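You operate a simulated robot arm through the tools that you are given. There is no shell and no other tool. Be economical: measure what you need, move in short steps, check, and stop when the job is done.

The job below is to be done with a simulated robot arm. You get a single attempt, and the scene is never put back.

TASK
Put the green sign from the bench in the black tray there. Open the bench drawer, take the green cap from the blue tray and leave it on the top shelf of the blue rack and shut the drawer again. Take the green gauge on the bench and put it away on the top of the grey bench. Take the teal box on the top of the padded table and put it away on the top shelf of the orange rack. Put one of the white rags from the shelf of the padded table on top of the purple box there. Put the brush labelled "254" from the shelf of the padded table on the white bay and the brush labelled "502" on the top of the grey bench. Put the grey pot on the top of the padded table away on the fourth shelf from the bottom of the orange rack. Fetch the blue stopper and set it on the shelf of the padded table. Take the grey ticket and put it on the top of the padded table. Put one of the tubes from the top of the grey bench on top of the grey box there. Put the orange gauge in the big tray. Any order will do. Set down upright: green sign, green gauge, teal box, grey pot, blue stopper, tube, orange gauge.

Only the result counts: the job must be done as asked and must still hold three seconds after the hand-in. Knocking over, shifting, dropping, spilling or breaking anything else fails it. Lids that push on must go on centred and level and be pressed home; caps that screw on are set level and turned clockwise until they are tight.

THE ROBOT
A 7-joint arm with a three-finger gripper on a trunk, on a base that drives. Base frame: it is fixed to the floor where the robot stands at the start and does not move with it; the origin is under the middle of the robot, x ahead of it, y to its left, z up; the surface under the hand at the start is at about z = 86. Units: cm, degrees, N and s.
With the tool pointing down near the work surface it reaches from about 14 to 88 cm from the robot's upright axis, wherever it stands. Its first joint turns from -166.0 to 166.0 degrees. Places, roughly: bench drawer [40, 10, 80]; big tray (39x22x5 cm) [-240, 120, 80]; black tray (20x20x5 cm) [70, 10, 90]; blue stopper (7x7x8 cm) [40, 410, 90]; brush [75, 450, 50]; fourth shelf of the orange rack [-320, -60, 140]; green cap (4x4x4 cm) [50, 30, 70]; green gauge [50, 25, 100]; green sign [50, 25, 100]; grey box (15x10x8 cm) [70, 250, 90]; grey pot [75, 475, 100]; grey ticket [75, 300, 75]; orange gauge [50, 175, 25]; purple box (15x10x8 cm) [60, 420, 40]; shelf of the padded table [60, 420, 40]; teal box (13x6x10 cm) [80, 400, 90]; top of the grey bench [60, 220, 90]; top of the padded table [60, 420, 90]; top shelf of the blue rack [-210, -60, 140]; top shelf of the orange rack [-320, -60, 180]; tube [75, 200, 100]; white bay [50, 620, 70]; white rag (8x5x4 cm) [60, 440, 40]. Payload 2.94 kg.
The TCP is the grasp point between the finger pads, 3 cm short of the fingertips. In the tool frame z runs along the fingers and y along their closing line. Largest opening 13.2 cm; the body of the gripper starts 10.7 cm behind the TCP.
Orientation is that of the tool frame in the base frame, as a unit quaternion [w, x, y, z]. With the fingers straight down and closing along the base's y, the tool's x points along the base's -x, its y along +y and its z along -z.

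THE INTERFACE
- The arm moves only by the tool arm_command. Its argument "commands" is a list that holds one entry, the list of rows, each a list of 7 numbers: the shift along the tool's x, y, z in mm, then the turn, a rotation vector about the tool's x, y, z in rad, then the gripper command, from -1 (shut) to 1 (fully open), values between in proportion. In form: [[[tx, ty, tz, ax, ay, az, jaw], ...]]. A call has 1 to 8 rows; each row is the pose to reach, as a shift and turn from the pose commanded when the call began, along the tool's axes at that moment. Rows are played at 5 a second. More than 5 cm and 8.6 degrees between two rows, or a gripper value outside its range, and nothing of the call is played. A pose out of reach is approached as far as the arm can. The call stops where the force on the tool passes 40 N (or 10 N more than at its start, if that is more) or the arm is blocked; 0.2 s more then pass. Each finger halts on what it meets, pressing with about 27 N; the grip force reading is that of the motor and also rises with nothing between the fingers. The clock runs only during rows and for 0.2 s after the last one: add rows that repeat a pose to give the fingers time. It gives the time, the measured TCP pose, the force on the tool (base axes), the opening and the grip force at its end, in the units of the frame above (readings bear some noise), with the torque about the TCP (base axes, N m) and any sound that the robot's microphone picked up.
- Cameras (640 x 400 px; columns grow to the right, rows downward): "scene" is now at [2.41, 17.26, 172.09]; the picture's right is [-0.33, -0.94, 0.00], its down [-0.87, 0.30, -0.38] and it looks along [0.36, -0.13, -0.92] (base axes); focal length 283 px, centre (320, 200). "wrist" rides on the gripper at [7.2, 0.3, -14.4] in the tool frame; the picture's right is [-0.04, 1.00, 0.00], its down [-0.88, -0.04, -0.48] and it looks along [-0.48, -0.02, 0.88] (tool axes); focal length 256 px, centre (320, 200). There is no depth. A picture from a camera that has moved, and an enlarged one, comes with that camera's place and axes in the base frame and with its lens.
- capture(camera): a new picture of that camera. It takes no simulated time.
- move_column(by): slides the trunk up (or, below 0, down) by that many cm; the arm and the scene camera ride with it, the base frame stays. It gives what a move gives, with no picture.
- steer(legs): drives the robot by 1 to 6 legs, each [ahead, left, turn to the left] in cm, cm and degrees, along the robot's own axes; the way and the turn of a leg run together, so that a leg with both is an arc; at most 150 cm and 180 degrees a leg. The arm and the cameras ride along, it lands a little off, and it stops where it bumps. It gives what a move gives.
- head_to(pan, tilt): turns the head with the scene camera to pan (to the left, within 143 degrees either way) and tilt (down, from -29 to 69), counted from straight ahead of the robot. It gives what a move gives.
- zoom(camera, box): a new picture of the part [left, top, right, bottom] of that camera's present view, enlarged. It takes no simulated time.
- sign_off(): hands the job in; it is judged then, once.

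Go step by step. Nothing tells you exact positions but the pictures and the camera data: compare them with the known pose of the tool, close in by small moves and look again before you grip or let go. The budget is 588 turns and 360 pictures, counting those below and the enlarged ones. Unless the task says otherwise, let go and move clear before handing in.

The tools are called after ">>>" by a JSON object that holds its "api" and its "payload". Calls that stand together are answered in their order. arm_command: Moves the arm, as the interface text tells. Its arguments: {"type":"object","properties":{"commands":{"type":"array","items":{"type":"array","items":{"type":"array","items":{"type":"number"}}}}},"required":["commands"]} The other tools are called the same way: move_column (by) slides the trunk up or down; steer (legs) drives the base; head_to (pan, tilt) turns the head that bears the scene camera; capture (camera) takes a picture; zoom (camera, box) takes an enlarged picture of a part of a camera's view; sign_off () hands the job in.

At the start:

```text
time_s: 0.0
eef_pos: [55.52, 19.18, 110.44]
tcp_rot: [0.0, 0.0, 1.0, -0.001]
ft_force: [0.5, 0.1, 0.5]
torque: [0.0, 0.01, 0.0]
gripper_width: 13.19
gripper_force: 0.1
trunk travel left (down, up): [-25.0, 29.0]
robot x, y, heading: [-0.13, 0.37, -0.1]
head pan, tilt: [-19.2, 67.6]
```

scene: 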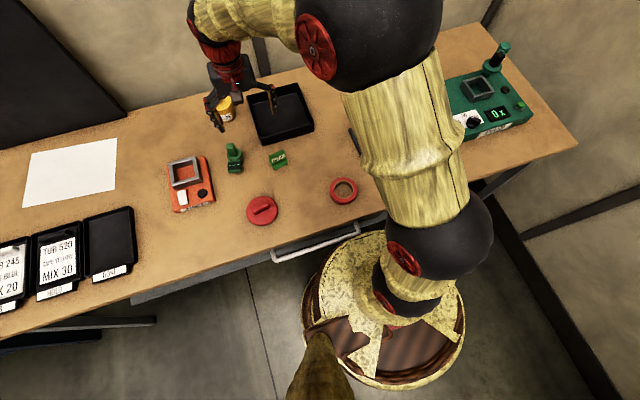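
wrist: 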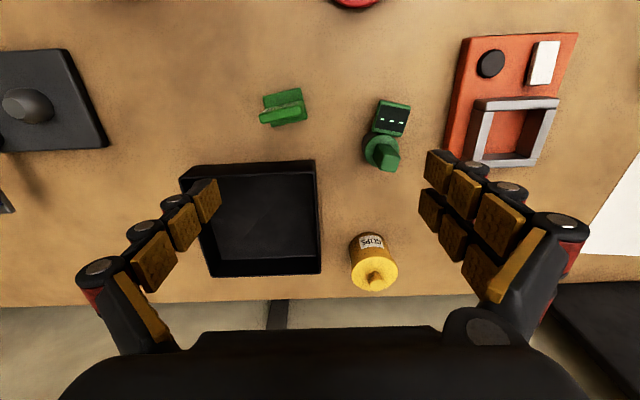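

I see the bench with a small green tent sign, a green gauge, a black tray and other items. I'll take closer pictures before moving.

>>> {"api": "zoom", "payload": {"camera": "wrist", "box": [220, 60, 460, 210]}}

>>> {"api": "zoom", "payload": {"camera": "scene", "box": [150, 80, 370, 240]}}

```text
2.67 times, centred on (340, 135) of wrist
camera zoom: at [48.44, 19.48, 124.92], right [0.04, 1.0, 0.0], down [0.88, -0.04, 0.48], along [0.48, -0.02, -0.88], focal length 683 px, centre (267, 373)
```

zoom: 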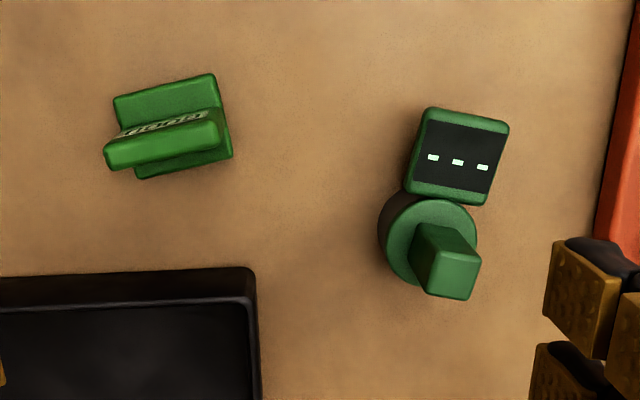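

```text
2.50 times, centred on (260, 160) of scene
camera zoom: at [2.41, 17.26, 172.09], right [-0.33, -0.94, 0.0], down [-0.87, 0.3, -0.38], along [0.36, -0.13, -0.92], focal length 708 px, centre (470, 300)
```

zoom: 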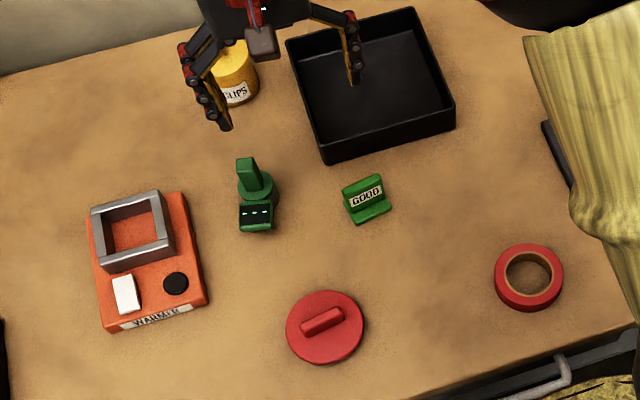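

The green sign's upright slab tops out near (54.1, 14.3, 92.5), and its normal points about 10° from x. I'll turn the tool so it closes across the slab and move above it.

>>> {"api": "arm_command", "payload": {"commands": [[[2, -7, 6, 0, 0, 0.14, 1], [4, -14, 12, 0, 0, 0.28, 0.6], [6, -21, 18, 0, 0, 0.42, 0.2], [8, -28, 24, 0, 0, 0.56, 0], [10, -35, 30, 0, 0, 0.7, -0.1], [12, -42, 36, 0, 0, 0.84, -0.1], [14, -49, 42, 0, 0, 0.98, -0.1], [14, -49, 50, 0, 0, 1.12, -0.1]]]}}

>>> {"api": "arm_command", "payload": {"commands": [[[0, 0, 0, 0, 0, 0.14, -0.1], [0, 0, 0, 0, 0, 0.276, -0.1], [0, 0, 0, 0, 0, 0.276, -0.1]]]}}

>>> {"api": "capture", "payload": {"camera": "wrist"}}

```text
time_s: 1.8
eef_pos: [54.18, 14.31, 105.44]
tcp_rot: [0.0, 0.532, 0.847, 0.0]
ft_force: [-0.7, 0.2, 0.5]
torque: [0.03, -0.01, 0.02]
gripper_width: 5.94
gripper_force: 0.1
trunk travel left (down, up): [-25.0, 29.0]
robot x, y, heading: [0.12, 0.32, 0.1]
head pan, tilt: [-19.2, 67.6]
```

```text
time_s: 2.6
eef_pos: [54.23, 14.23, 105.36]
tcp_rot: [0.0, 0.643, 0.766, 0.001]
ft_force: [-0.6, -0.4, 0.8]
torque: [-0.02, 0.0, -0.01]
gripper_width: 5.92
gripper_force: 0.0
trunk travel left (down, up): [-25.0, 29.0]
robot x, y, heading: [0.24, 0.11, -0.2]
head pan, tilt: [-19.2, 67.6]
```

```text
355 pictures are left
camera wrist: at [53.32, 21.46, 119.92], right [0.99, 0.13, 0.0], down [0.11, -0.87, 0.48], along [0.06, -0.47, -0.88], focal length 256 px, centre (320, 200)
```

wrist: 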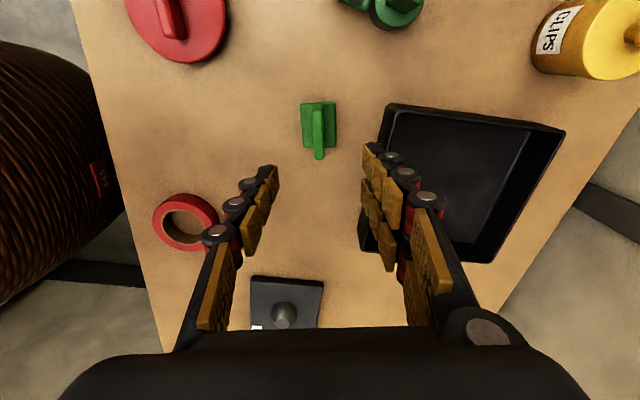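

>>> {"api": "zoom", "payload": {"camera": "wrist", "box": [270, 80, 370, 180]}}

```text
4.00 times, centred on (320, 130) of wrist
camera zoom: at [53.32, 21.46, 119.92], right [0.99, 0.13, 0.0], down [0.11, -0.87, 0.48], along [0.06, -0.47, -0.88], focal length 1024 px, centre (320, 480)
```

zoom: 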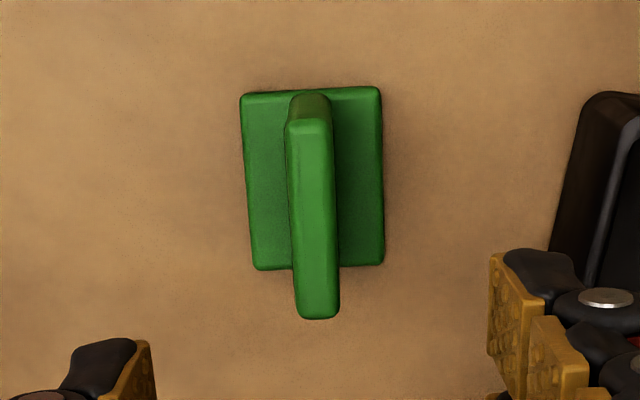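

>>> {"api": "arm_command", "payload": {"commands": [[[0, 0, 45, 0, 0, 0, -0.3], [0, 0, 90, 0, 0, 0, -0.3], [0, 0, 125, 0, 0, 0, -0.3], [0, 0, 147, 0, 0, 0, -0.3]]]}}

>>> {"api": "capture", "payload": {"camera": "wrist"}}

```text
time_s: 3.6
eef_pos: [53.93, 14.25, 90.63]
tcp_rot: [0.0, 0.643, 0.766, -0.001]
ft_force: [-0.2, 0.1, 0.4]
torque: [-0.02, 0.0, 0.02]
gripper_width: 4.62
gripper_force: 0.1
trunk travel left (down, up): [-25.0, 29.0]
robot x, y, heading: [-0.09, 0.17, 0.0]
head pan, tilt: [-19.2, 67.6]
```

```text
353 pictures are left
camera wrist: at [53.12, 21.44, 105.07], right [0.99, 0.13, 0.0], down [0.12, -0.87, 0.48], along [0.06, -0.47, -0.88], focal length 256 px, centre (320, 200)
```

wrist: 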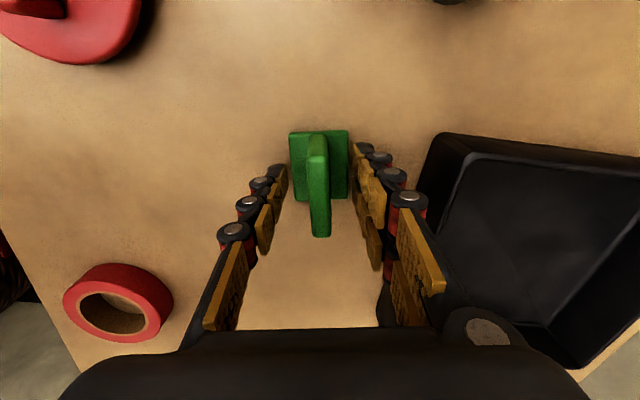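

Well straddled. Now I'll close on the slab and lift.

>>> {"api": "arm_command", "payload": {"commands": [[[0, 0, 0, 0, 0, 0, -1], [0, 0, 0, 0, 0, 0, -1], [0, 0, 0, 0, 0, 0, -1], [0, 0, 0, 0, 0, 0, -1], [0, 0, -40, 0, 0, 0, -1], [0, 0, -80, 0, 0, 0, -1]]]}}

>>> {"api": "capture", "payload": {"camera": "wrist"}}

```text
time_s: 5.0
eef_pos: [54.09, 14.3, 98.63]
tcp_rot: [0.0, 0.643, 0.766, 0.0]
ft_force: [0.2, 0.5, -0.8]
torque: [0.03, -0.04, -0.02]
gripper_width: 0.01
gripper_force: 26.7
trunk travel left (down, up): [-25.0, 29.0]
robot x, y, heading: [-0.0, -0.19, 0.1]
head pan, tilt: [-19.2, 67.6]
```

```text
352 pictures are left
camera wrist: at [53.23, 21.42, 113.13], right [0.99, 0.13, 0.0], down [0.12, -0.87, 0.48], along [0.06, -0.47, -0.88], focal length 256 px, centre (320, 200)
```

wrist: 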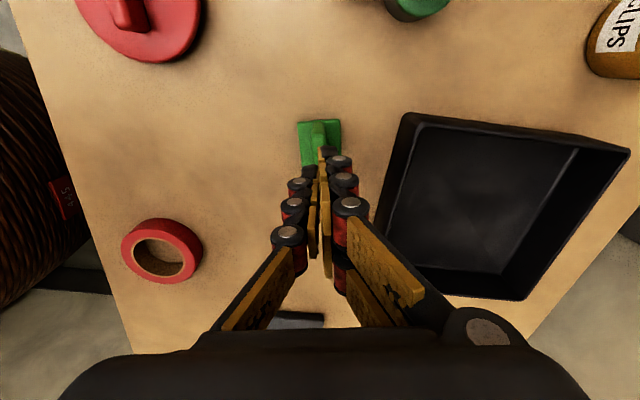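

>>> {"api": "zoom", "payload": {"camera": "wrist", "box": [250, 90, 390, 190]}}

>>> {"api": "zoom", "payload": {"camera": "scene", "box": [200, 80, 340, 180]}}

```text
4.00 times, centred on (320, 140) of wrist
camera zoom: at [53.23, 21.42, 113.13], right [0.99, 0.13, 0.0], down [0.12, -0.87, 0.48], along [0.06, -0.47, -0.88], focal length 1024 px, centre (320, 440)
```

zoom: 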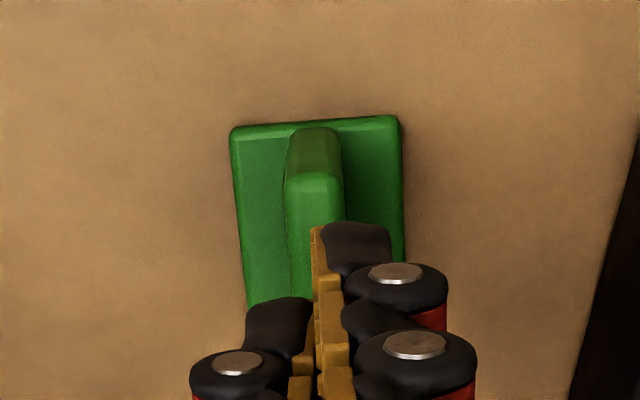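

```text
4.00 times, centred on (270, 130) of scene
camera zoom: at [2.34, 17.24, 172.1], right [-0.33, -0.94, 0.0], down [-0.87, 0.3, -0.38], along [0.36, -0.13, -0.92], focal length 1134 px, centre (520, 480)
```

zoom: 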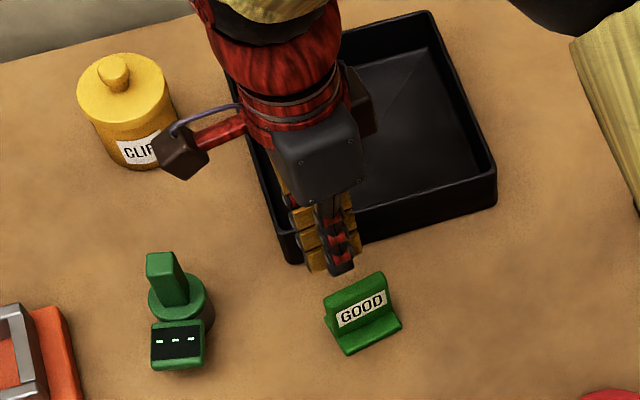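

The fingers shut without holding it: the sign slipped out, still upright, and shifted about 0.8 cm towards -y. I'll open, re-centre with a small yaw fix and go slightly lower, then check the grip before lifting.

>>> {"api": "arm_command", "payload": {"commands": [[[0, 0, 0, 0, 0, -0.05, -0.3], [-9, 0, 0, 0, 0, -0.05, -0.3], [-9, 0, 0, 0, 0, -0.05, -0.3], [-9, 0, 40, 0, 0, -0.05, -0.3], [-9, 0, 70, 0, 0, -0.05, -0.3], [-9, 0, 83, 0, 0, -0.05, -0.3]]]}}

>>> {"api": "zoom", "payload": {"camera": "wrist", "box": [220, 100, 420, 260]}}

>>> {"api": "zoom", "payload": {"camera": "scene", "box": [230, 110, 330, 180]}}

```text
time_s: 6.4
eef_pos: [54.36, 13.29, 90.64]
tcp_rot: [0.0, 0.623, 0.782, 0.0]
ft_force: [0.5, 0.4, 0.8]
torque: [0.0, 0.0, 0.01]
gripper_width: 4.65
gripper_force: 0.1
trunk travel left (down, up): [-25.0, 29.0]
robot x, y, heading: [0.12, 0.04, -0.2]
head pan, tilt: [-19.2, 67.6]
```

```text
2.50 times, centred on (320, 180) of wrist
camera zoom: at [53.13, 20.43, 104.95], right [0.98, 0.18, 0.0], down [0.16, -0.87, 0.48], along [0.09, -0.47, -0.88], focal length 640 px, centre (320, 250)
```

zoom: 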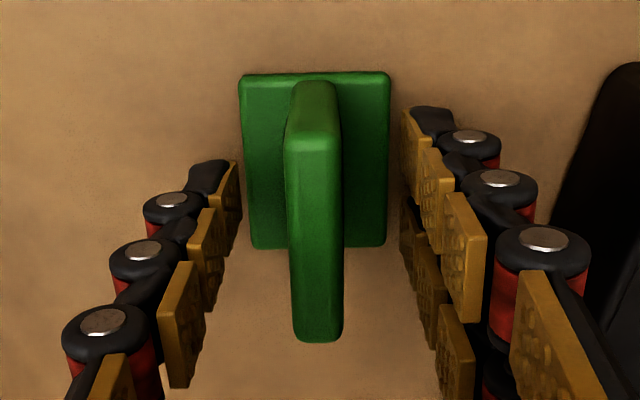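

```text
5.71 times, centred on (280, 145) of scene
camera zoom: at [2.4, 17.26, 172.1], right [-0.33, -0.94, 0.0], down [-0.87, 0.3, -0.38], along [0.36, -0.13, -0.92], focal length 1619 px, centre (549, 514)
```

zoom: 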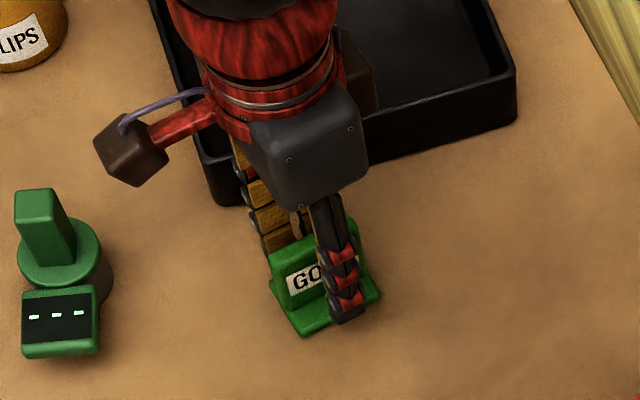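

>>> {"api": "arm_command", "payload": {"commands": [[[0, 0, 0, 0, 0, 0, -0.5], [0, 0, 0, 0, 0, 0, -0.7], [0, 0, 0, 0, 0, 0, -0.8], [0, 0, 0, 0, 0, 0, -0.9], [0, 0, 0, 0, 0, 0, -0.9]]]}}

>>> {"api": "zoom", "payload": {"camera": "wrist", "box": [220, 100, 420, 260]}}

```text
time_s: 7.6
eef_pos: [54.36, 13.19, 90.55]
tcp_rot: [0.0, 0.623, 0.782, -0.001]
ft_force: [1.0, -0.5, 0.4]
torque: [-0.02, 0.01, 0.01]
gripper_width: 1.22
gripper_force: 27.4
trunk travel left (down, up): [-25.0, 29.0]
robot x, y, heading: [-0.09, 0.25, -0.1]
head pan, tilt: [-19.2, 67.6]
```

```text
2.50 times, centred on (320, 180) of wrist
camera zoom: at [53.14, 20.43, 104.96], right [0.98, 0.18, 0.0], down [0.16, -0.87, 0.48], along [0.09, -0.47, -0.88], focal length 640 px, centre (320, 250)
```

zoom: 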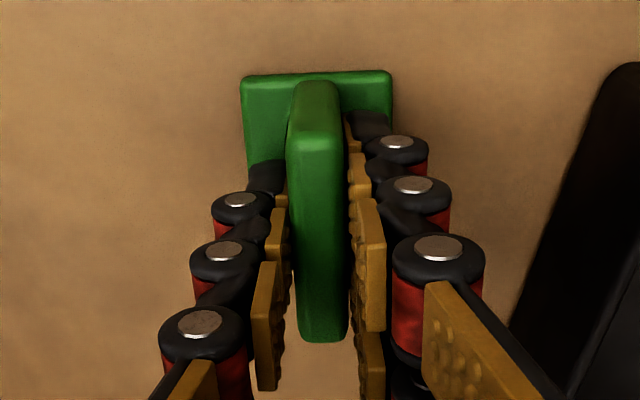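

Now it holds at 1.22 cm. I'll lift slowly.

>>> {"api": "arm_command", "payload": {"commands": [[[0, 0, 0, 0, 0, 0, -0.95], [0, 0, -10, 0, 0, 0, -0.95], [0, 0, -25, 0, 0, 0, -0.95], [0, 0, -40, 0, 0, 0, -0.95]]]}}

>>> {"api": "capture", "payload": {"camera": "wrist"}}

```text
time_s: 8.6
eef_pos: [54.23, 13.45, 94.54]
tcp_rot: [-0.001, 0.623, 0.782, 0.0]
ft_force: [0.7, -0.1, -0.7]
torque: [-0.02, -0.03, 0.03]
gripper_width: 1.21
gripper_force: 27.3
trunk travel left (down, up): [-25.0, 29.0]
robot x, y, heading: [-0.08, 0.07, -0.1]
head pan, tilt: [-19.2, 67.6]
```

```text
346 pictures are left
camera wrist: at [53.04, 20.59, 108.88], right [0.98, 0.18, 0.0], down [0.16, -0.87, 0.48], along [0.09, -0.47, -0.88], focal length 256 px, centre (320, 200)
```

wrist: 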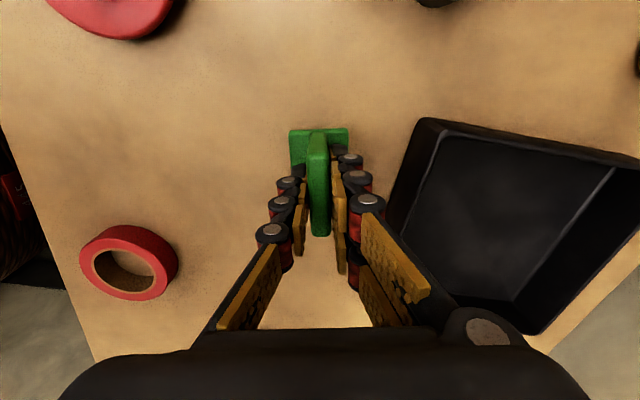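

>>> {"api": "arm_command", "payload": {"commands": [[[0, 0, -40, 0, 0, 0, -0.95], [0, 0, -60, 0, 0, 0, -0.95], [-19, 39, -60, 0, 0, 0, -0.95], [-38, 79, -60, 0, 0, 0, -0.95], [-57, 118, -60, 0, 0, 0, -0.95], [-77, 158, -60, 0, 0, 0, -0.95], [-77, 158, -60, 0, 0, 0, -0.95]]]}}

>>> {"api": "capture", "payload": {"camera": "wrist"}}

>>> {"api": "capture", "payload": {"camera": "scene"}}

```text
time_s: 10.2
eef_pos: [71.6, 9.16, 100.55]
tcp_rot: [0.0, 0.623, 0.782, 0.0]
ft_force: [0.4, 0.0, -0.7]
torque: [0.0, 0.07, 0.0]
gripper_width: 1.21
gripper_force: 27.2
trunk travel left (down, up): [-25.0, 29.0]
robot x, y, heading: [0.01, 0.34, -0.3]
head pan, tilt: [-19.2, 67.6]
```

```text
345 pictures are left
camera wrist: at [70.23, 16.3, 114.86], right [0.98, 0.18, 0.0], down [0.16, -0.87, 0.48], along [0.09, -0.47, -0.88], focal length 256 px, centre (320, 200)
```

wrist: 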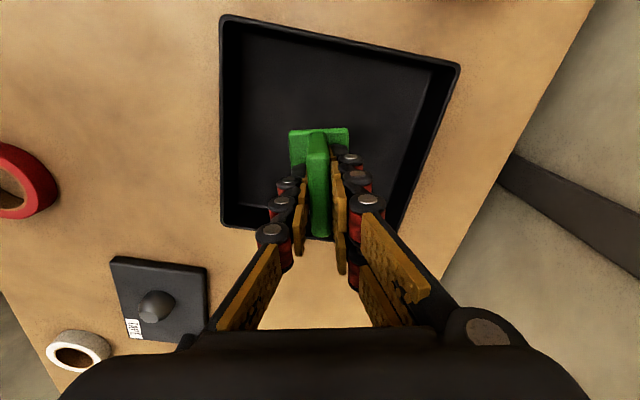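

```text
344 pictures are left
camera scene: at [2.44, 17.24, 172.1], right [-0.33, -0.94, 0.0], down [-0.87, 0.3, -0.38], along [0.36, -0.13, -0.92], focal length 283 px, centre (320, 200)
```

scene: 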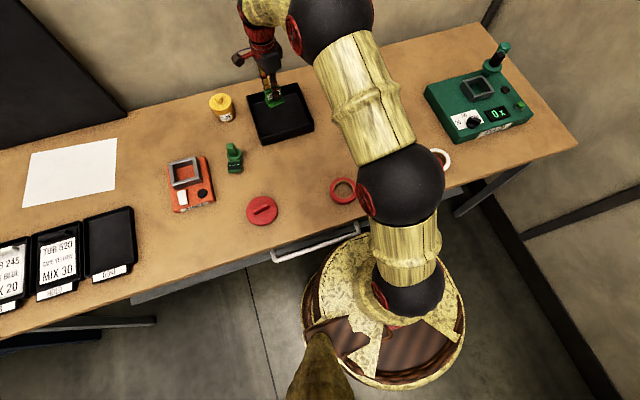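

>>> {"api": "arm_command", "payload": {"commands": [[[0, 0, 40, 0, 0, 0, -0.95], [0, 0, 75, 0, 0, 0, -0.95], [0, 0, 85, 0, 0, 0, -0.95], [0, 0, 88, 0, 0, 0, -0.95]]]}}

>>> {"api": "capture", "payload": {"camera": "wrist"}}

```text
time_s: 11.2
eef_pos: [71.23, 9.51, 91.76]
tcp_rot: [0.001, 0.623, 0.782, 0.0]
ft_force: [-0.4, -0.8, -0.4]
torque: [0.01, -0.04, 0.0]
gripper_width: 1.23
gripper_force: 26.7
trunk travel left (down, up): [-25.0, 29.0]
robot x, y, heading: [0.12, -0.35, -0.2]
head pan, tilt: [-19.2, 67.6]
```

```text
343 pictures are left
camera wrist: at [70.08, 16.54, 106.08], right [0.98, 0.18, 0.0], down [0.16, -0.87, 0.48], along [0.09, -0.47, -0.88], focal length 256 px, centre (320, 200)
```

wrist: 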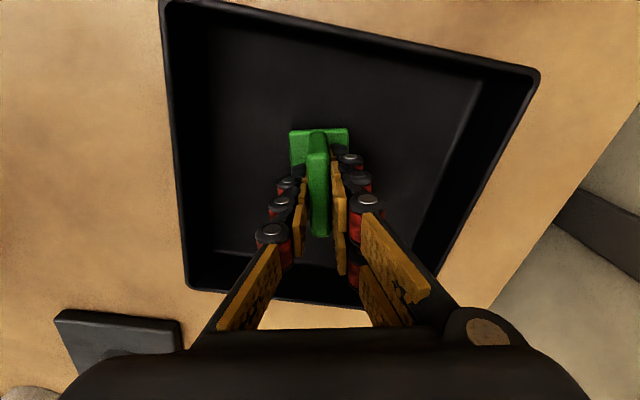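

Inside the tray. I'll lower in 2 mm steps until contact.

>>> {"api": "arm_command", "payload": {"commands": [[[0, 0, 2, 0, 0, 0, -0.95], [0, 0, 4, 0, 0, 0, -0.95], [0, 0, 6, 0, 0, 0, -0.95]]]}}

```text
time_s: 12.0
eef_pos: [71.42, 9.35, 91.1]
tcp_rot: [0.0, 0.623, 0.782, 0.0]
ft_force: [0.0, 0.7, -0.4]
torque: [-0.01, 0.06, -0.05]
gripper_width: 1.24
gripper_force: 27.0
trunk travel left (down, up): [-25.0, 29.0]
robot x, y, heading: [-0.13, 0.29, 0.2]
head pan, tilt: [-19.2, 67.6]
```

>>> {"api": "arm_command", "payload": {"commands": [[[0, 0, 2, 0, 0, 0, -0.95], [0, 0, 4, 0, 0, 0, -0.95]]]}}

```text
time_s: 12.6
eef_pos: [71.44, 9.48, 90.98]
tcp_rot: [0.001, 0.623, 0.782, 0.001]
ft_force: [-6.0, 0.7, 20.2]
torque: [0.11, 0.24, 0.01]
gripper_width: 1.22
gripper_force: 26.8
trunk travel left (down, up): [-25.0, 29.0]
robot x, y, heading: [-0.22, -0.01, 0.4]
head pan, tilt: [-19.2, 67.6]
```

Contact made. I'll open and rise.

>>> {"api": "arm_command", "payload": {"commands": [[[0, 0, -1, 0, 0, 0, -0.3], [0, 0, -1, 0, 0, 0, -0.3], [0, 0, -1, 0, 0, 0, -0.3], [0, 0, -40, 0, 0, 0, -0.3], [0, 0, -90, 0, 0, 0, -0.3], [0, 0, -130, 0, 0, 0, -0.3]]]}}

>>> {"api": "capture", "payload": {"camera": "wrist"}}

```text
time_s: 14.0
eef_pos: [71.2, 9.33, 103.63]
tcp_rot: [0.0, 0.623, 0.782, 0.0]
ft_force: [0.3, -0.6, -0.9]
torque: [0.0, -0.02, 0.02]
gripper_width: 4.64
gripper_force: 0.1
trunk travel left (down, up): [-25.0, 29.0]
robot x, y, heading: [-0.14, -0.17, -0.0]
head pan, tilt: [-19.2, 67.6]
```

```text
342 pictures are left
camera wrist: at [70.04, 16.47, 117.98], right [0.98, 0.18, 0.0], down [0.16, -0.87, 0.48], along [0.09, -0.47, -0.88], focal length 256 px, centre (320, 200)
```

wrist: 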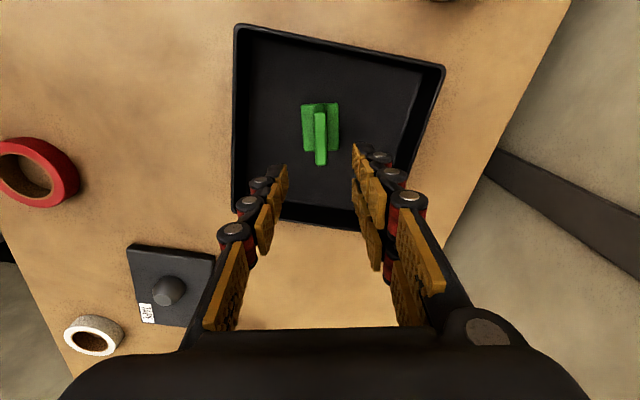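

The sign stands upright in the tray. Next is the drawer, so I'll back off 45 cm for room and look at the bench front.

>>> {"api": "steer", "payload": {"legs": [[-45, 0, 0]]}}

>>> {"api": "head_to", "payload": {"pan": 5, "tilt": 50}}

>>> {"api": "capture", "payload": {"camera": "scene"}}

```text
time_s: 16.7
eef_pos: [26.49, 9.22, 103.49]
tcp_rot: [0.0, 0.625, 0.781, 0.0]
ft_force: [-0.5, 0.4, 0.1]
torque: [0.04, -0.02, 0.01]
gripper_width: 4.62
gripper_force: 0.1
trunk travel left (down, up): [-25.0, 29.0]
robot x, y, heading: [-44.94, 0.2, -0.6]
head pan, tilt: [-19.2, 67.6]
```

```text
time_s: 17.6
eef_pos: [26.62, 9.1, 103.59]
tcp_rot: [0.0, 0.625, 0.781, 0.001]
ft_force: [-0.5, -0.2, -0.2]
torque: [0.01, -0.05, 0.0]
gripper_width: 4.62
gripper_force: 0.0
trunk travel left (down, up): [-25.0, 29.0]
robot x, y, heading: [-44.63, -0.01, -0.3]
head pan, tilt: [5.0, 50.0]
```

```text
341 pictures are left
camera scene: at [-40.01, 19.9, 174.17], right [0.08, -1.0, 0.0], down [-0.76, -0.06, -0.64], along [0.64, 0.05, -0.77], focal length 283 px, centre (320, 200)
```

scene: 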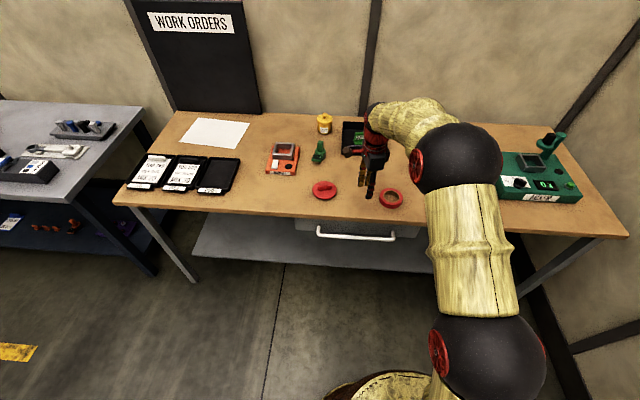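

>>> {"api": "zoom", "payload": {"camera": "scene", "box": [280, 140, 440, 250]}}

>>> {"api": "capture", "payload": {"camera": "wrist"}}

```text
3.64 times, centred on (360, 195) of scene
camera zoom: at [-40.01, 19.9, 174.17], right [0.08, -1.0, 0.0], down [-0.76, -0.06, -0.64], along [0.64, 0.05, -0.77], focal length 1030 px, centre (174, 218)
```

zoom: 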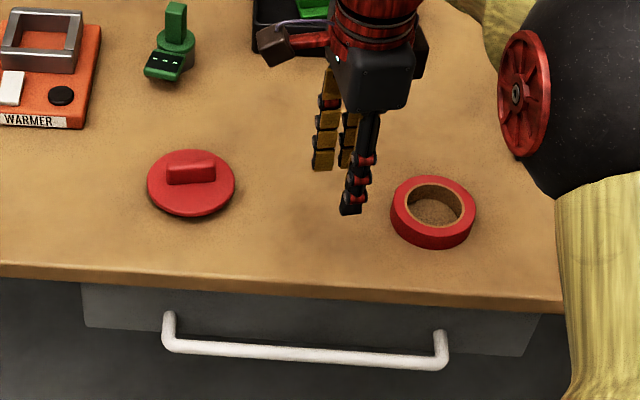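

```text
339 pictures are left
camera wrist: at [25.38, 16.24, 117.95], right [0.98, 0.18, 0.0], down [0.15, -0.87, 0.48], along [0.08, -0.47, -0.88], focal length 256 px, centre (320, 200)
```

wrist: 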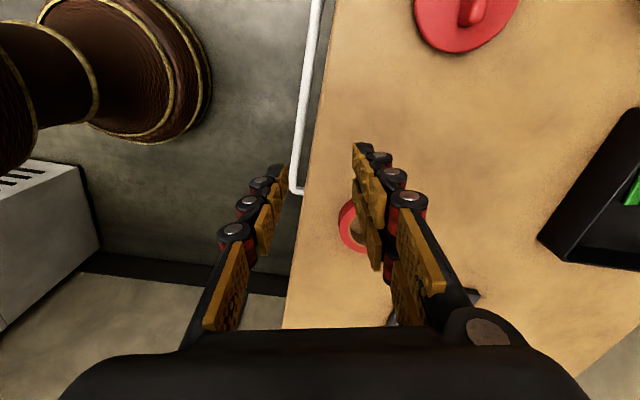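

The drawer handle is a horizontal bar near x≈24, z≈74, under the bench edge. I'll pull the hand back and tilt it to point forward with the fingers closing vertically.

>>> {"api": "arm_command", "payload": {"commands": [[[10, -44, 0, 0, 0, 0.1, -0.3], [20, -88, 0, 0, 0, 0.22, -0.3], [30, -132, 0, 0, 0, 0.22, -0.3], [40, -176, 0, 0, 0, 0.22, -0.3], [40, -176, 0, 0, 0, 0.22, -0.3]]]}}

>>> {"api": "arm_command", "payload": {"commands": [[[0, 0, 20, -0.14, 0, 0, -0.3], [0, 0, 40, -0.28, 0, 0, -0.3], [0, 0, 60, -0.42, 0, 0, -0.3], [0, 0, 80, -0.56, 0, 0, -0.3], [0, 0, 100, -0.7, 0, 0, -0.3], [0, 0, 120, -0.84, 0, 0, -0.3], [0, 0, 140, -0.98, 0, 0, -0.3], [0, 0, 160, -1.12, 0, 0, -0.3]]]}}

```text
time_s: 18.8
eef_pos: [8.19, 9.32, 103.49]
tcp_rot: [0.0, 0.708, 0.707, 0.001]
ft_force: [-0.5, 0.2, 0.5]
torque: [-0.04, -0.03, 0.0]
gripper_width: 4.63
gripper_force: 0.0
trunk travel left (down, up): [-25.0, 29.0]
robot x, y, heading: [-45.01, 0.31, -0.3]
head pan, tilt: [5.0, 50.0]
```

```text
time_s: 20.6
eef_pos: [9.23, 8.64, 96.3]
tcp_rot: [0.235, 0.666, 0.667, 0.237]
ft_force: [0.7, -1.1, 0.7]
torque: [0.02, -0.01, -0.01]
gripper_width: 4.62
gripper_force: 0.1
out of reach, approached as far as the arm can: row 5, 6, 7, 8
trunk travel left (down, up): [-25.0, 29.0]
robot x, y, heading: [-44.68, -0.08, -0.4]
head pan, tilt: [5.0, 50.0]
```

The arm hits a limit here, so I'll lower the trunk to make the low horizontal reach easier.

>>> {"api": "move_column", "payload": {"by": -22}}

>>> {"api": "arm_command", "payload": {"commands": [[[0, 0, 0, -0.14, 0, 0, -0.3], [0, 0, 0, -0.28, 0, 0, -0.3], [0, 0, 0, -0.42, 0, 0, -0.3], [0, 0, 0, -0.56, 0, 0, -0.3], [0, 0, 0, -0.7, 0, 0, -0.3], [0, 0, 0, -0.87, 0, 0, -0.3]]]}}

>>> {"api": "capture", "payload": {"camera": "wrist"}}

>>> {"api": "capture", "payload": {"camera": "scene"}}

```text
time_s: 22.9
eef_pos: [9.24, 8.49, 74.22]
tcp_rot: [0.236, 0.665, 0.668, 0.237]
ft_force: [0.4, 0.0, 0.4]
torque: [0.01, -0.02, 0.0]
gripper_width: 4.63
gripper_force: 0.0
trunk travel left (down, up): [-3.0, 51.0]
robot x, y, heading: [-44.67, -0.12, -0.1]
head pan, tilt: [5.0, 50.0]
```

```text
refused: row 6 steps farther than a row can; nothing moved
```

```text
338 pictures are left
camera wrist: at [0.41, 15.8, 85.61], right [0.78, -0.04, 0.63], down [-0.33, -0.88, 0.34], along [0.54, -0.47, -0.7], focal length 256 px, centre (320, 200)
```

wrist: 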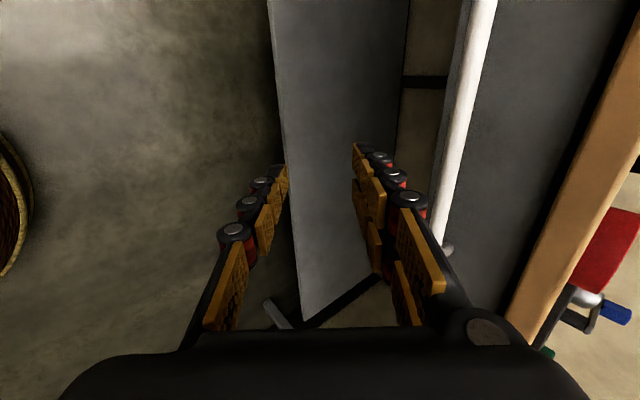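

```text
337 pictures are left
camera scene: at [-40.05, 19.9, 152.19], right [0.08, -1.0, 0.0], down [-0.76, -0.06, -0.64], along [0.64, 0.05, -0.77], focal length 283 px, centre (320, 200)
```

scene: 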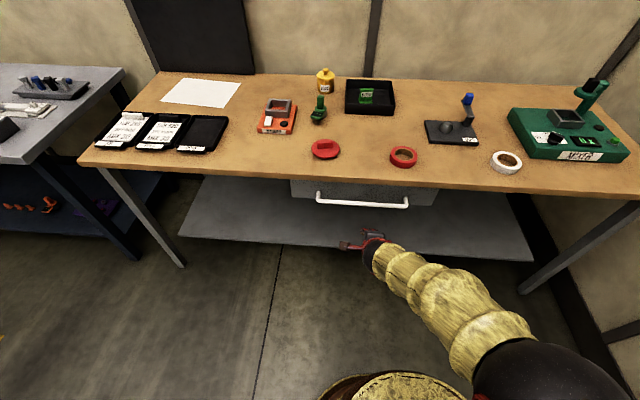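

>>> {"api": "arm_command", "payload": {"commands": [[[0, 0, 0, -0.13, 0, 0, -0.3], [0, 0, 0, -0.26, 0, 0, -0.3], [0, 0, 0, -0.39, 0, 0, -0.3], [0, 0, 0, -0.52, 0, 0, -0.3], [0, 0, 0, -0.65, 0, 0, -0.3], [0, 0, 0, -0.78, 0, 0, -0.3], [0, 0, 0, -0.89, 0, 0, -0.3]]]}}

>>> {"api": "capture", "payload": {"camera": "wrist"}}

```text
time_s: 24.5
eef_pos: [9.11, 8.56, 74.19]
tcp_rot: [0.235, 0.665, 0.668, 0.238]
ft_force: [0.3, -0.7, 0.3]
torque: [0.01, 0.0, 0.01]
gripper_width: 4.62
gripper_force: 0.0
out of reach, approached as far as the arm can: row 1, 2, 3, 4, 5, 6, 7
trunk travel left (down, up): [-3.0, 51.0]
robot x, y, heading: [-45.06, 0.5, -0.2]
head pan, tilt: [5.0, 50.0]
```

```text
336 pictures are left
camera wrist: at [0.4, 15.8, 85.58], right [0.78, -0.04, 0.63], down [-0.33, -0.88, 0.34], along [0.54, -0.47, -0.7], focal length 256 px, centre (320, 200)
```

wrist: 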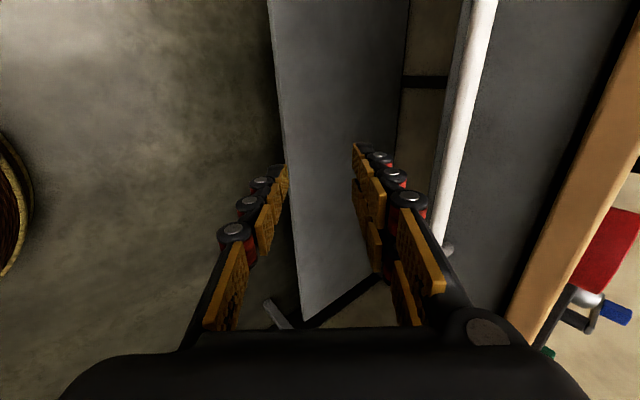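

That tilt is the limit in this wrist configuration, but 39° forward is enough to straddle the bar. I'll line up along the tool axis.

>>> {"api": "arm_command", "payload": {"commands": [[[0, 44, -12, 0, 0, 0, -0.45], [0, 88, -24, 0, 0, 0, -0.45], [0, 132, -34, 0, 0, 0, -0.45], [0, 132, -34, 0, 0, 0, -0.45]]]}}

>>> {"api": "capture", "payload": {"camera": "wrist"}}

```text
time_s: 25.5
eef_pos: [17.2, 8.78, 85.08]
tcp_rot: [0.235, 0.666, 0.667, 0.237]
ft_force: [0.1, -0.8, -0.2]
torque: [-0.03, 0.02, 0.02]
gripper_width: 3.62
gripper_force: 0.0
trunk travel left (down, up): [-3.0, 51.0]
robot x, y, heading: [-44.51, 0.08, -0.5]
head pan, tilt: [5.0, 50.0]
```

```text
335 pictures are left
camera wrist: at [8.45, 15.96, 96.5], right [0.78, -0.04, 0.63], down [-0.33, -0.88, 0.34], along [0.54, -0.47, -0.7], focal length 256 px, centre (320, 200)
```

wrist: 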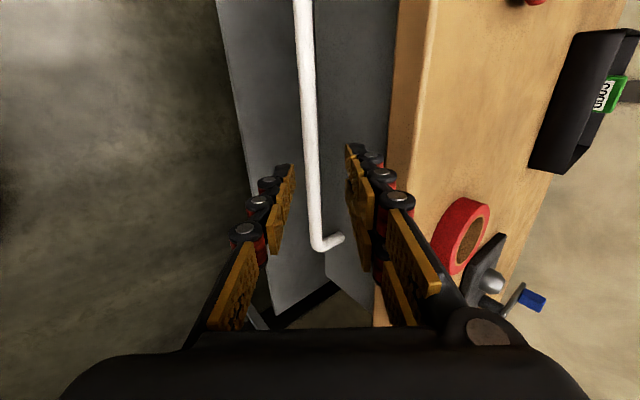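

>>> {"api": "arm_command", "payload": {"commands": [[[0, -6, 40, 0, 0, 0, -0.45], [0, -6, 75, 0, 0, 0, -0.45], [0, -6, 95, 0, 0, 0, -0.45]]]}}

>>> {"api": "capture", "payload": {"camera": "wrist"}}

```text
time_s: 26.3
eef_pos: [22.73, 8.72, 77.41]
tcp_rot: [0.234, 0.665, 0.668, 0.237]
ft_force: [-0.2, -0.5, -0.6]
torque: [-0.02, -0.02, 0.01]
gripper_width: 3.63
gripper_force: 0.0
trunk travel left (down, up): [-3.0, 51.0]
robot x, y, heading: [-44.58, 0.03, -0.6]
head pan, tilt: [5.0, 50.0]
```

```text
334 pictures are left
camera wrist: at [13.98, 15.93, 88.86], right [0.78, -0.04, 0.63], down [-0.33, -0.88, 0.34], along [0.54, -0.47, -0.7], focal length 256 px, centre (320, 200)
```

wrist: 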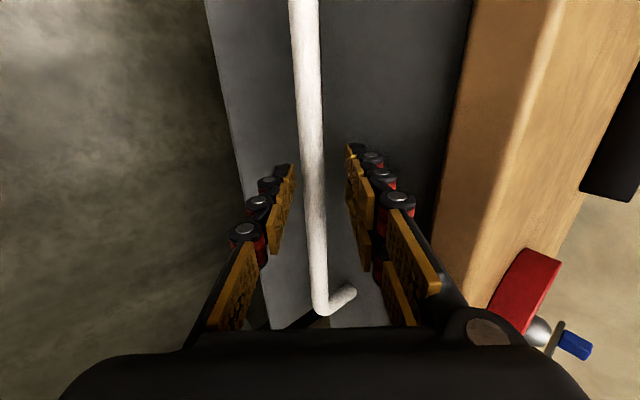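

>>> {"api": "arm_command", "payload": {"commands": [[[0, 0, 0, 0, 0, 0, -0.7], [0, 0, 0, 0, 0, 0, -0.95], [0, 0, 0, 0, 0, 0, -0.95], [0, 0, 0, 0, 0, 0, -0.95]]]}}

>>> {"api": "capture", "payload": {"camera": "wrist"}}

```text
time_s: 27.3
eef_pos: [22.53, 8.71, 77.18]
tcp_rot: [0.233, 0.666, 0.669, 0.234]
ft_force: [-17.4, 2.3, -13.5]
torque: [0.24, 0.51, -0.11]
gripper_width: 1.51
gripper_force: 38.5
trunk travel left (down, up): [-3.0, 51.0]
robot x, y, heading: [-44.8, -0.2, -0.2]
head pan, tilt: [5.0, 50.0]
```

```text
333 pictures are left
camera wrist: at [13.8, 15.94, 88.57], right [0.78, -0.04, 0.62], down [-0.32, -0.88, 0.35], along [0.53, -0.47, -0.7], focal length 256 px, centre (320, 200)
```

wrist: 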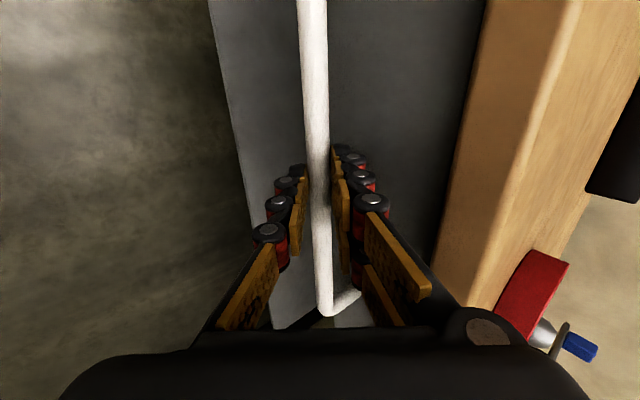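

Gripped the bar. I'll pull the drawer by driving back.

>>> {"api": "steer", "payload": {"legs": [[-15, 0, 0], [-15, 0, 0]]}}

>>> {"api": "capture", "payload": {"camera": "scene"}}

```text
time_s: 29.7
eef_pos: [-7.3, 8.81, 77.03]
tcp_rot: [0.234, 0.667, 0.667, 0.234]
ft_force: [-1.5, -7.3, -31.5]
torque: [-0.08, 0.46, -0.26]
gripper_width: 1.54
gripper_force: 41.6
trunk travel left (down, up): [-3.0, 51.0]
robot x, y, heading: [-74.71, 0.54, -0.4]
head pan, tilt: [5.0, 50.0]
```

```text
332 pictures are left
camera scene: at [-69.75, 20.02, 152.17], right [0.08, -1.0, 0.0], down [-0.76, -0.06, -0.64], along [0.64, 0.05, -0.77], focal length 283 px, centre (320, 200)
```

scene: 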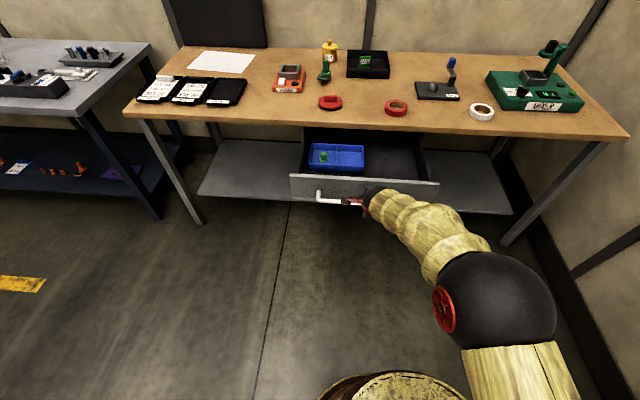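

The drawer opened 30 cm and the blue tray with the green cap is visible. I'll zoom in.

>>> {"api": "zoom", "payload": {"camera": "scene", "box": [280, 120, 440, 220]}}

```text
4.00 times, centred on (360, 170) of scene
camera zoom: at [-69.75, 20.02, 152.17], right [0.08, -1.0, 0.0], down [-0.76, -0.06, -0.64], along [0.64, 0.05, -0.77], focal length 1134 px, centre (160, 320)
```

zoom: 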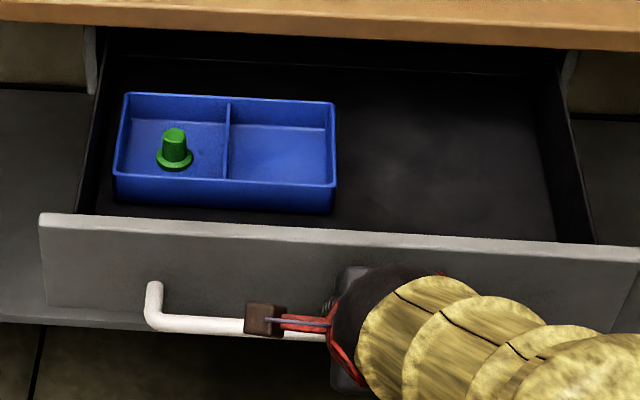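

>>> {"api": "arm_command", "payload": {"commands": [[[0, 0, 0, 0, 0, 0, -0.45], [0, 0, 0, 0, 0, 0, -0.45], [0, 0, 0, 0, 0, 0, -0.45], [0, 0, -40, 0, 0, 0, -0.45], [0, 0, -80, 0, 0, 0, -0.45], [0, 0, -120, 0, 0, 0, -0.45]]]}}

>>> {"api": "move_column", "payload": {"by": 22}}

>>> {"api": "capture", "payload": {"camera": "scene"}}

```text
time_s: 31.1
eef_pos: [-14.99, 8.65, 86.64]
tcp_rot: [0.233, 0.667, 0.668, 0.235]
ft_force: [0.2, 0.3, 0.1]
torque: [0.0, -0.03, 0.02]
gripper_width: 3.63
gripper_force: 0.0
trunk travel left (down, up): [-3.0, 51.0]
robot x, y, heading: [-75.0, 0.06, -0.3]
head pan, tilt: [5.0, 50.0]
```

```text
time_s: 33.4
eef_pos: [-15.1, 8.67, 108.53]
tcp_rot: [0.235, 0.666, 0.668, 0.234]
ft_force: [-0.2, 0.2, 0.7]
torque: [-0.02, -0.04, -0.03]
gripper_width: 3.6
gripper_force: 0.0
trunk travel left (down, up): [-25.0, 29.0]
robot x, y, heading: [-74.67, 0.27, -0.4]
head pan, tilt: [5.0, 50.0]
```

```text
330 pictures are left
camera scene: at [-70.0, 20.04, 174.17], right [0.08, -1.0, 0.0], down [-0.76, -0.06, -0.64], along [0.64, 0.05, -0.77], focal length 283 px, centre (320, 200)
```

scene: 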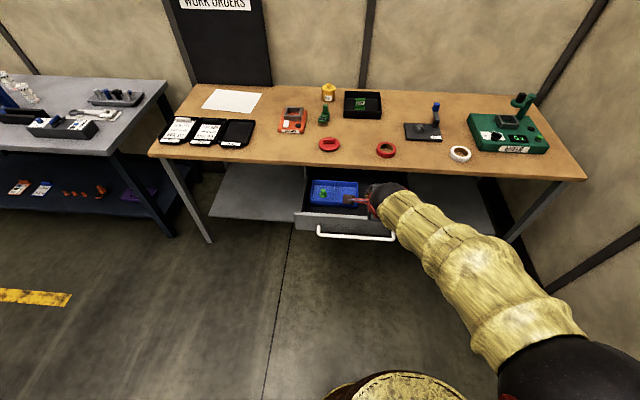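

>>> {"api": "arm_command", "payload": {"commands": [[[0, 0, 0, 0.136, 0, 0, -0.3], [0, 0, 0, 0.272, 0, 0, -0.3], [0, 0, 0, 0.408, 0, 0, -0.3], [0, 0, 0, 0.544, 0, 0, -0.3], [0, 0, 0, 0.682, 0, 0, -0.3]]]}}

>>> {"api": "arm_command", "payload": {"commands": [[[0, 0, 0, 0, 0, -0.14, -0.3], [0, 0, 0, 0, 0, -0.28, -0.3], [0, 0, 0, 0, 0, -0.42, -0.3], [0, 0, 0, 0, 0, -0.56, -0.3], [0, 0, 0, 0, 0, -0.7, -0.3], [0, 0, 0, 0, 0, -0.84, -0.3], [0, 0, 0, 0, 0, -0.98, -0.3], [0, 0, 0, 0, 0, -1.12, -0.3]]]}}

>>> {"api": "arm_command", "payload": {"commands": [[[0, 0, 0, 0, 0, -0.14, -0.2], [0, 0, 0, 0, 0, -0.28, -0.2], [0, 0, 0, 0, 0, -0.451, -0.2]]]}}

>>> {"api": "steer", "payload": {"legs": [[25, 0, 0]]}}

```text
time_s: 34.6
eef_pos: [-15.02, 8.79, 108.52]
tcp_rot: [-0.002, 0.707, 0.708, -0.002]
ft_force: [0.4, -0.1, -0.4]
torque: [0.02, 0.03, 0.04]
gripper_width: 4.62
gripper_force: 0.1
trunk travel left (down, up): [-25.0, 29.0]
robot x, y, heading: [-74.69, 0.27, -0.4]
head pan, tilt: [5.0, 50.0]
```

```text
time_s: 36.4
eef_pos: [-14.92, 8.56, 108.54]
tcp_rot: [-0.003, 0.222, 0.975, 0.0]
ft_force: [0.1, 0.4, -0.1]
torque: [0.03, 0.0, 0.0]
gripper_width: 4.65
gripper_force: 0.0
trunk travel left (down, up): [-25.0, 29.0]
robot x, y, heading: [-74.63, 0.36, -0.3]
head pan, tilt: [5.0, 50.0]
```

```text
refused: row 3 steps farther than a row can; nothing moved
```

```text
time_s: 38.2
eef_pos: [10.21, 8.54, 108.5]
tcp_rot: [-0.003, 0.222, 0.975, 0.0]
ft_force: [0.5, -0.6, -0.2]
torque: [0.01, -0.01, -0.04]
gripper_width: 4.64
gripper_force: 0.1
trunk travel left (down, up): [-25.0, 29.0]
robot x, y, heading: [-49.87, 0.06, -0.2]
head pan, tilt: [5.0, 50.0]
```

>>> {"api": "arm_command", "payload": {"commands": [[[0, 40, 0, 0, 0, -0.12, -0.25], [1, 80, 0, 0, 0, -0.24, -0.25], [2, 120, 0, 0, 0, -0.36, -0.25], [3, 160, 20, 0, 0, -0.447, -0.25], [4, 188, 50, 0, 0, -0.447, -0.25], [4, 188, 90, 0, 0, -0.447, -0.25], [4, 188, 90, 0, 0, -0.447, -0.25]]]}}

>>> {"api": "capture", "payload": {"camera": "wrist"}}

```text
time_s: 39.8
eef_pos: [17.79, 25.43, 99.35]
tcp_rot: [-0.004, 0.001, 1.0, 0.0]
ft_force: [0.8, -1.0, 0.6]
torque: [-0.02, -0.01, -0.01]
gripper_width: 4.96
gripper_force: 0.0
trunk travel left (down, up): [-25.0, 29.0]
robot x, y, heading: [-49.79, 0.21, -0.3]
head pan, tilt: [5.0, 50.0]
```

```text
329 pictures are left
camera wrist: at [10.84, 25.83, 113.84], right [0.04, 1.0, 0.0], down [0.88, -0.04, 0.47], along [0.47, -0.02, -0.88], focal length 256 px, centre (320, 200)
```

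wrist: 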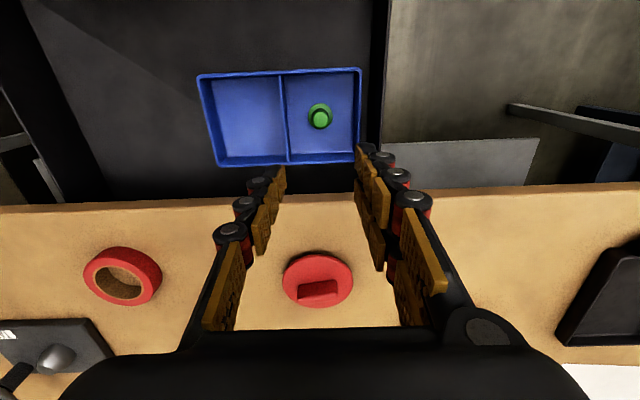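

>>> {"api": "arm_command", "payload": {"commands": [[[-3, 0, 45, 0, 0, 0, -0.25], [-6, 0, 90, 0, 0, 0, -0.25], [-6, 0, 150, 0, 0, 0, -0.25], [-6, 0, 180, 0, 0, 0, -0.25]]]}}

>>> {"api": "arm_command", "payload": {"commands": [[[-3, 0, 45, 0, 0, 0, -0.25], [-6, 0, 90, 0, 0, 0, -0.25], [-6, 0, 135, 0, 0, 0, -0.25], [-6, 0, 180, 0, 0, 0, -0.25]]]}}

>>> {"api": "capture", "payload": {"camera": "wrist"}}

```text
refused: row 3 steps farther than a row can; nothing moved
```

```text
time_s: 40.8
eef_pos: [18.66, 25.44, 81.49]
tcp_rot: [-0.002, 0.0, 1.0, 0.0]
ft_force: [0.7, -0.1, 1.2]
torque: [0.0, 0.06, 0.0]
gripper_width: 4.94
gripper_force: 0.0
trunk travel left (down, up): [-25.0, 29.0]
robot x, y, heading: [-49.83, -0.16, -0.3]
head pan, tilt: [5.0, 50.0]
```

```text
328 pictures are left
camera wrist: at [11.6, 25.79, 95.89], right [0.04, 1.0, 0.0], down [0.88, -0.04, 0.47], along [0.47, -0.02, -0.88], focal length 256 px, centre (320, 200)
```

wrist: 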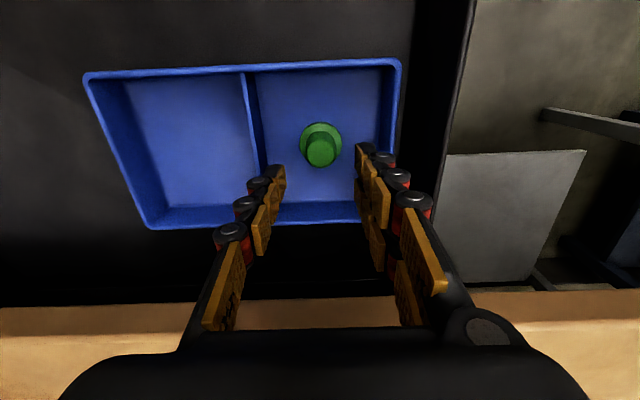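

>>> {"api": "arm_command", "payload": {"commands": [[[0, 0, 30, 0, 0, 0, -0.25], [0, 0, 50, 0, 0, 0, -0.25]]]}}

>>> {"api": "capture", "payload": {"camera": "wrist"}}

```text
time_s: 41.4
eef_pos: [18.54, 25.39, 76.44]
tcp_rot: [-0.003, 0.001, 1.0, 0.0]
ft_force: [0.0, 0.2, 0.7]
torque: [-0.03, 0.06, 0.01]
gripper_width: 4.93
gripper_force: 0.1
trunk travel left (down, up): [-25.0, 29.0]
robot x, y, heading: [-49.64, -0.02, -0.2]
head pan, tilt: [5.0, 50.0]
```

```text
327 pictures are left
camera wrist: at [11.4, 25.77, 90.9], right [0.04, 1.0, 0.0], down [0.88, -0.04, 0.47], along [0.47, -0.02, -0.88], focal length 256 px, centre (320, 200)
```

wrist: 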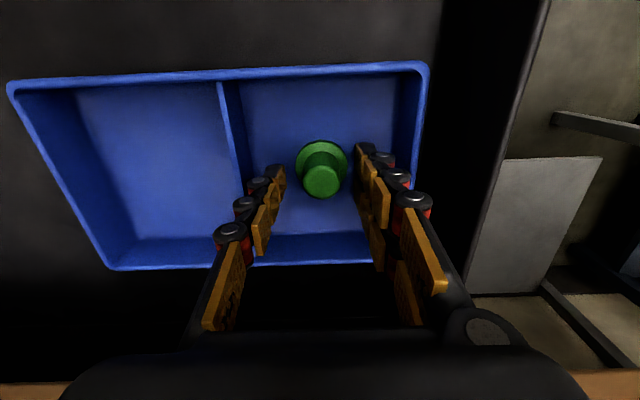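

>>> {"api": "arm_command", "payload": {"commands": [[[0, 0, 10, 0, 0, 0, -0.25], [0, 0, 17, 0, 0, 0, -0.25]]]}}

>>> {"api": "arm_command", "payload": {"commands": [[[0, 0, 0, 0, 0, 0, -0.5], [0, 0, 0, 0, 0, 0, -0.8], [0, 0, 0, 0, 0, 0, -0.9], [0, 0, 0, 0, 0, 0, -0.9]]]}}

>>> {"api": "capture", "payload": {"camera": "wrist"}}

```text
time_s: 42.0
eef_pos: [19.19, 25.72, 75.96]
tcp_rot: [0.007, 0.001, 1.0, 0.003]
ft_force: [2.4, -3.9, 13.8]
torque: [-0.45, 0.07, 0.15]
gripper_width: 5.29
gripper_force: 1.8
trunk travel left (down, up): [-25.0, 29.0]
robot x, y, heading: [-49.67, 0.09, -0.8]
head pan, tilt: [5.0, 50.0]
stopped in row 2: the force on the tool passed its limit at 46 N (the readings are from after the stop); the commanded pose is now the measured one
```

```text
time_s: 43.0
eef_pos: [19.13, 25.57, 76.04]
tcp_rot: [0.005, 0.001, 1.0, 0.003]
ft_force: [1.2, -6.7, 33.5]
torque: [-0.37, 0.21, -0.01]
gripper_width: 3.59
gripper_force: 26.7
trunk travel left (down, up): [-25.0, 29.0]
robot x, y, heading: [-49.25, -0.09, -0.5]
head pan, tilt: [5.0, 50.0]
```

```text
326 pictures are left
camera wrist: at [11.78, 25.81, 90.39], right [0.04, 1.0, 0.01], down [0.87, -0.04, 0.48], along [0.48, -0.02, -0.87], focal length 256 px, centre (320, 200)
```

wrist: 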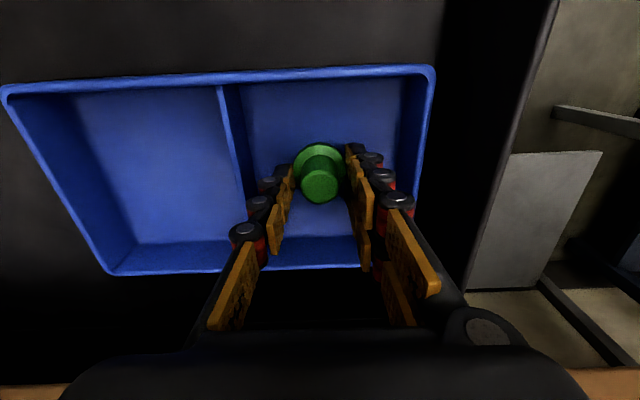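

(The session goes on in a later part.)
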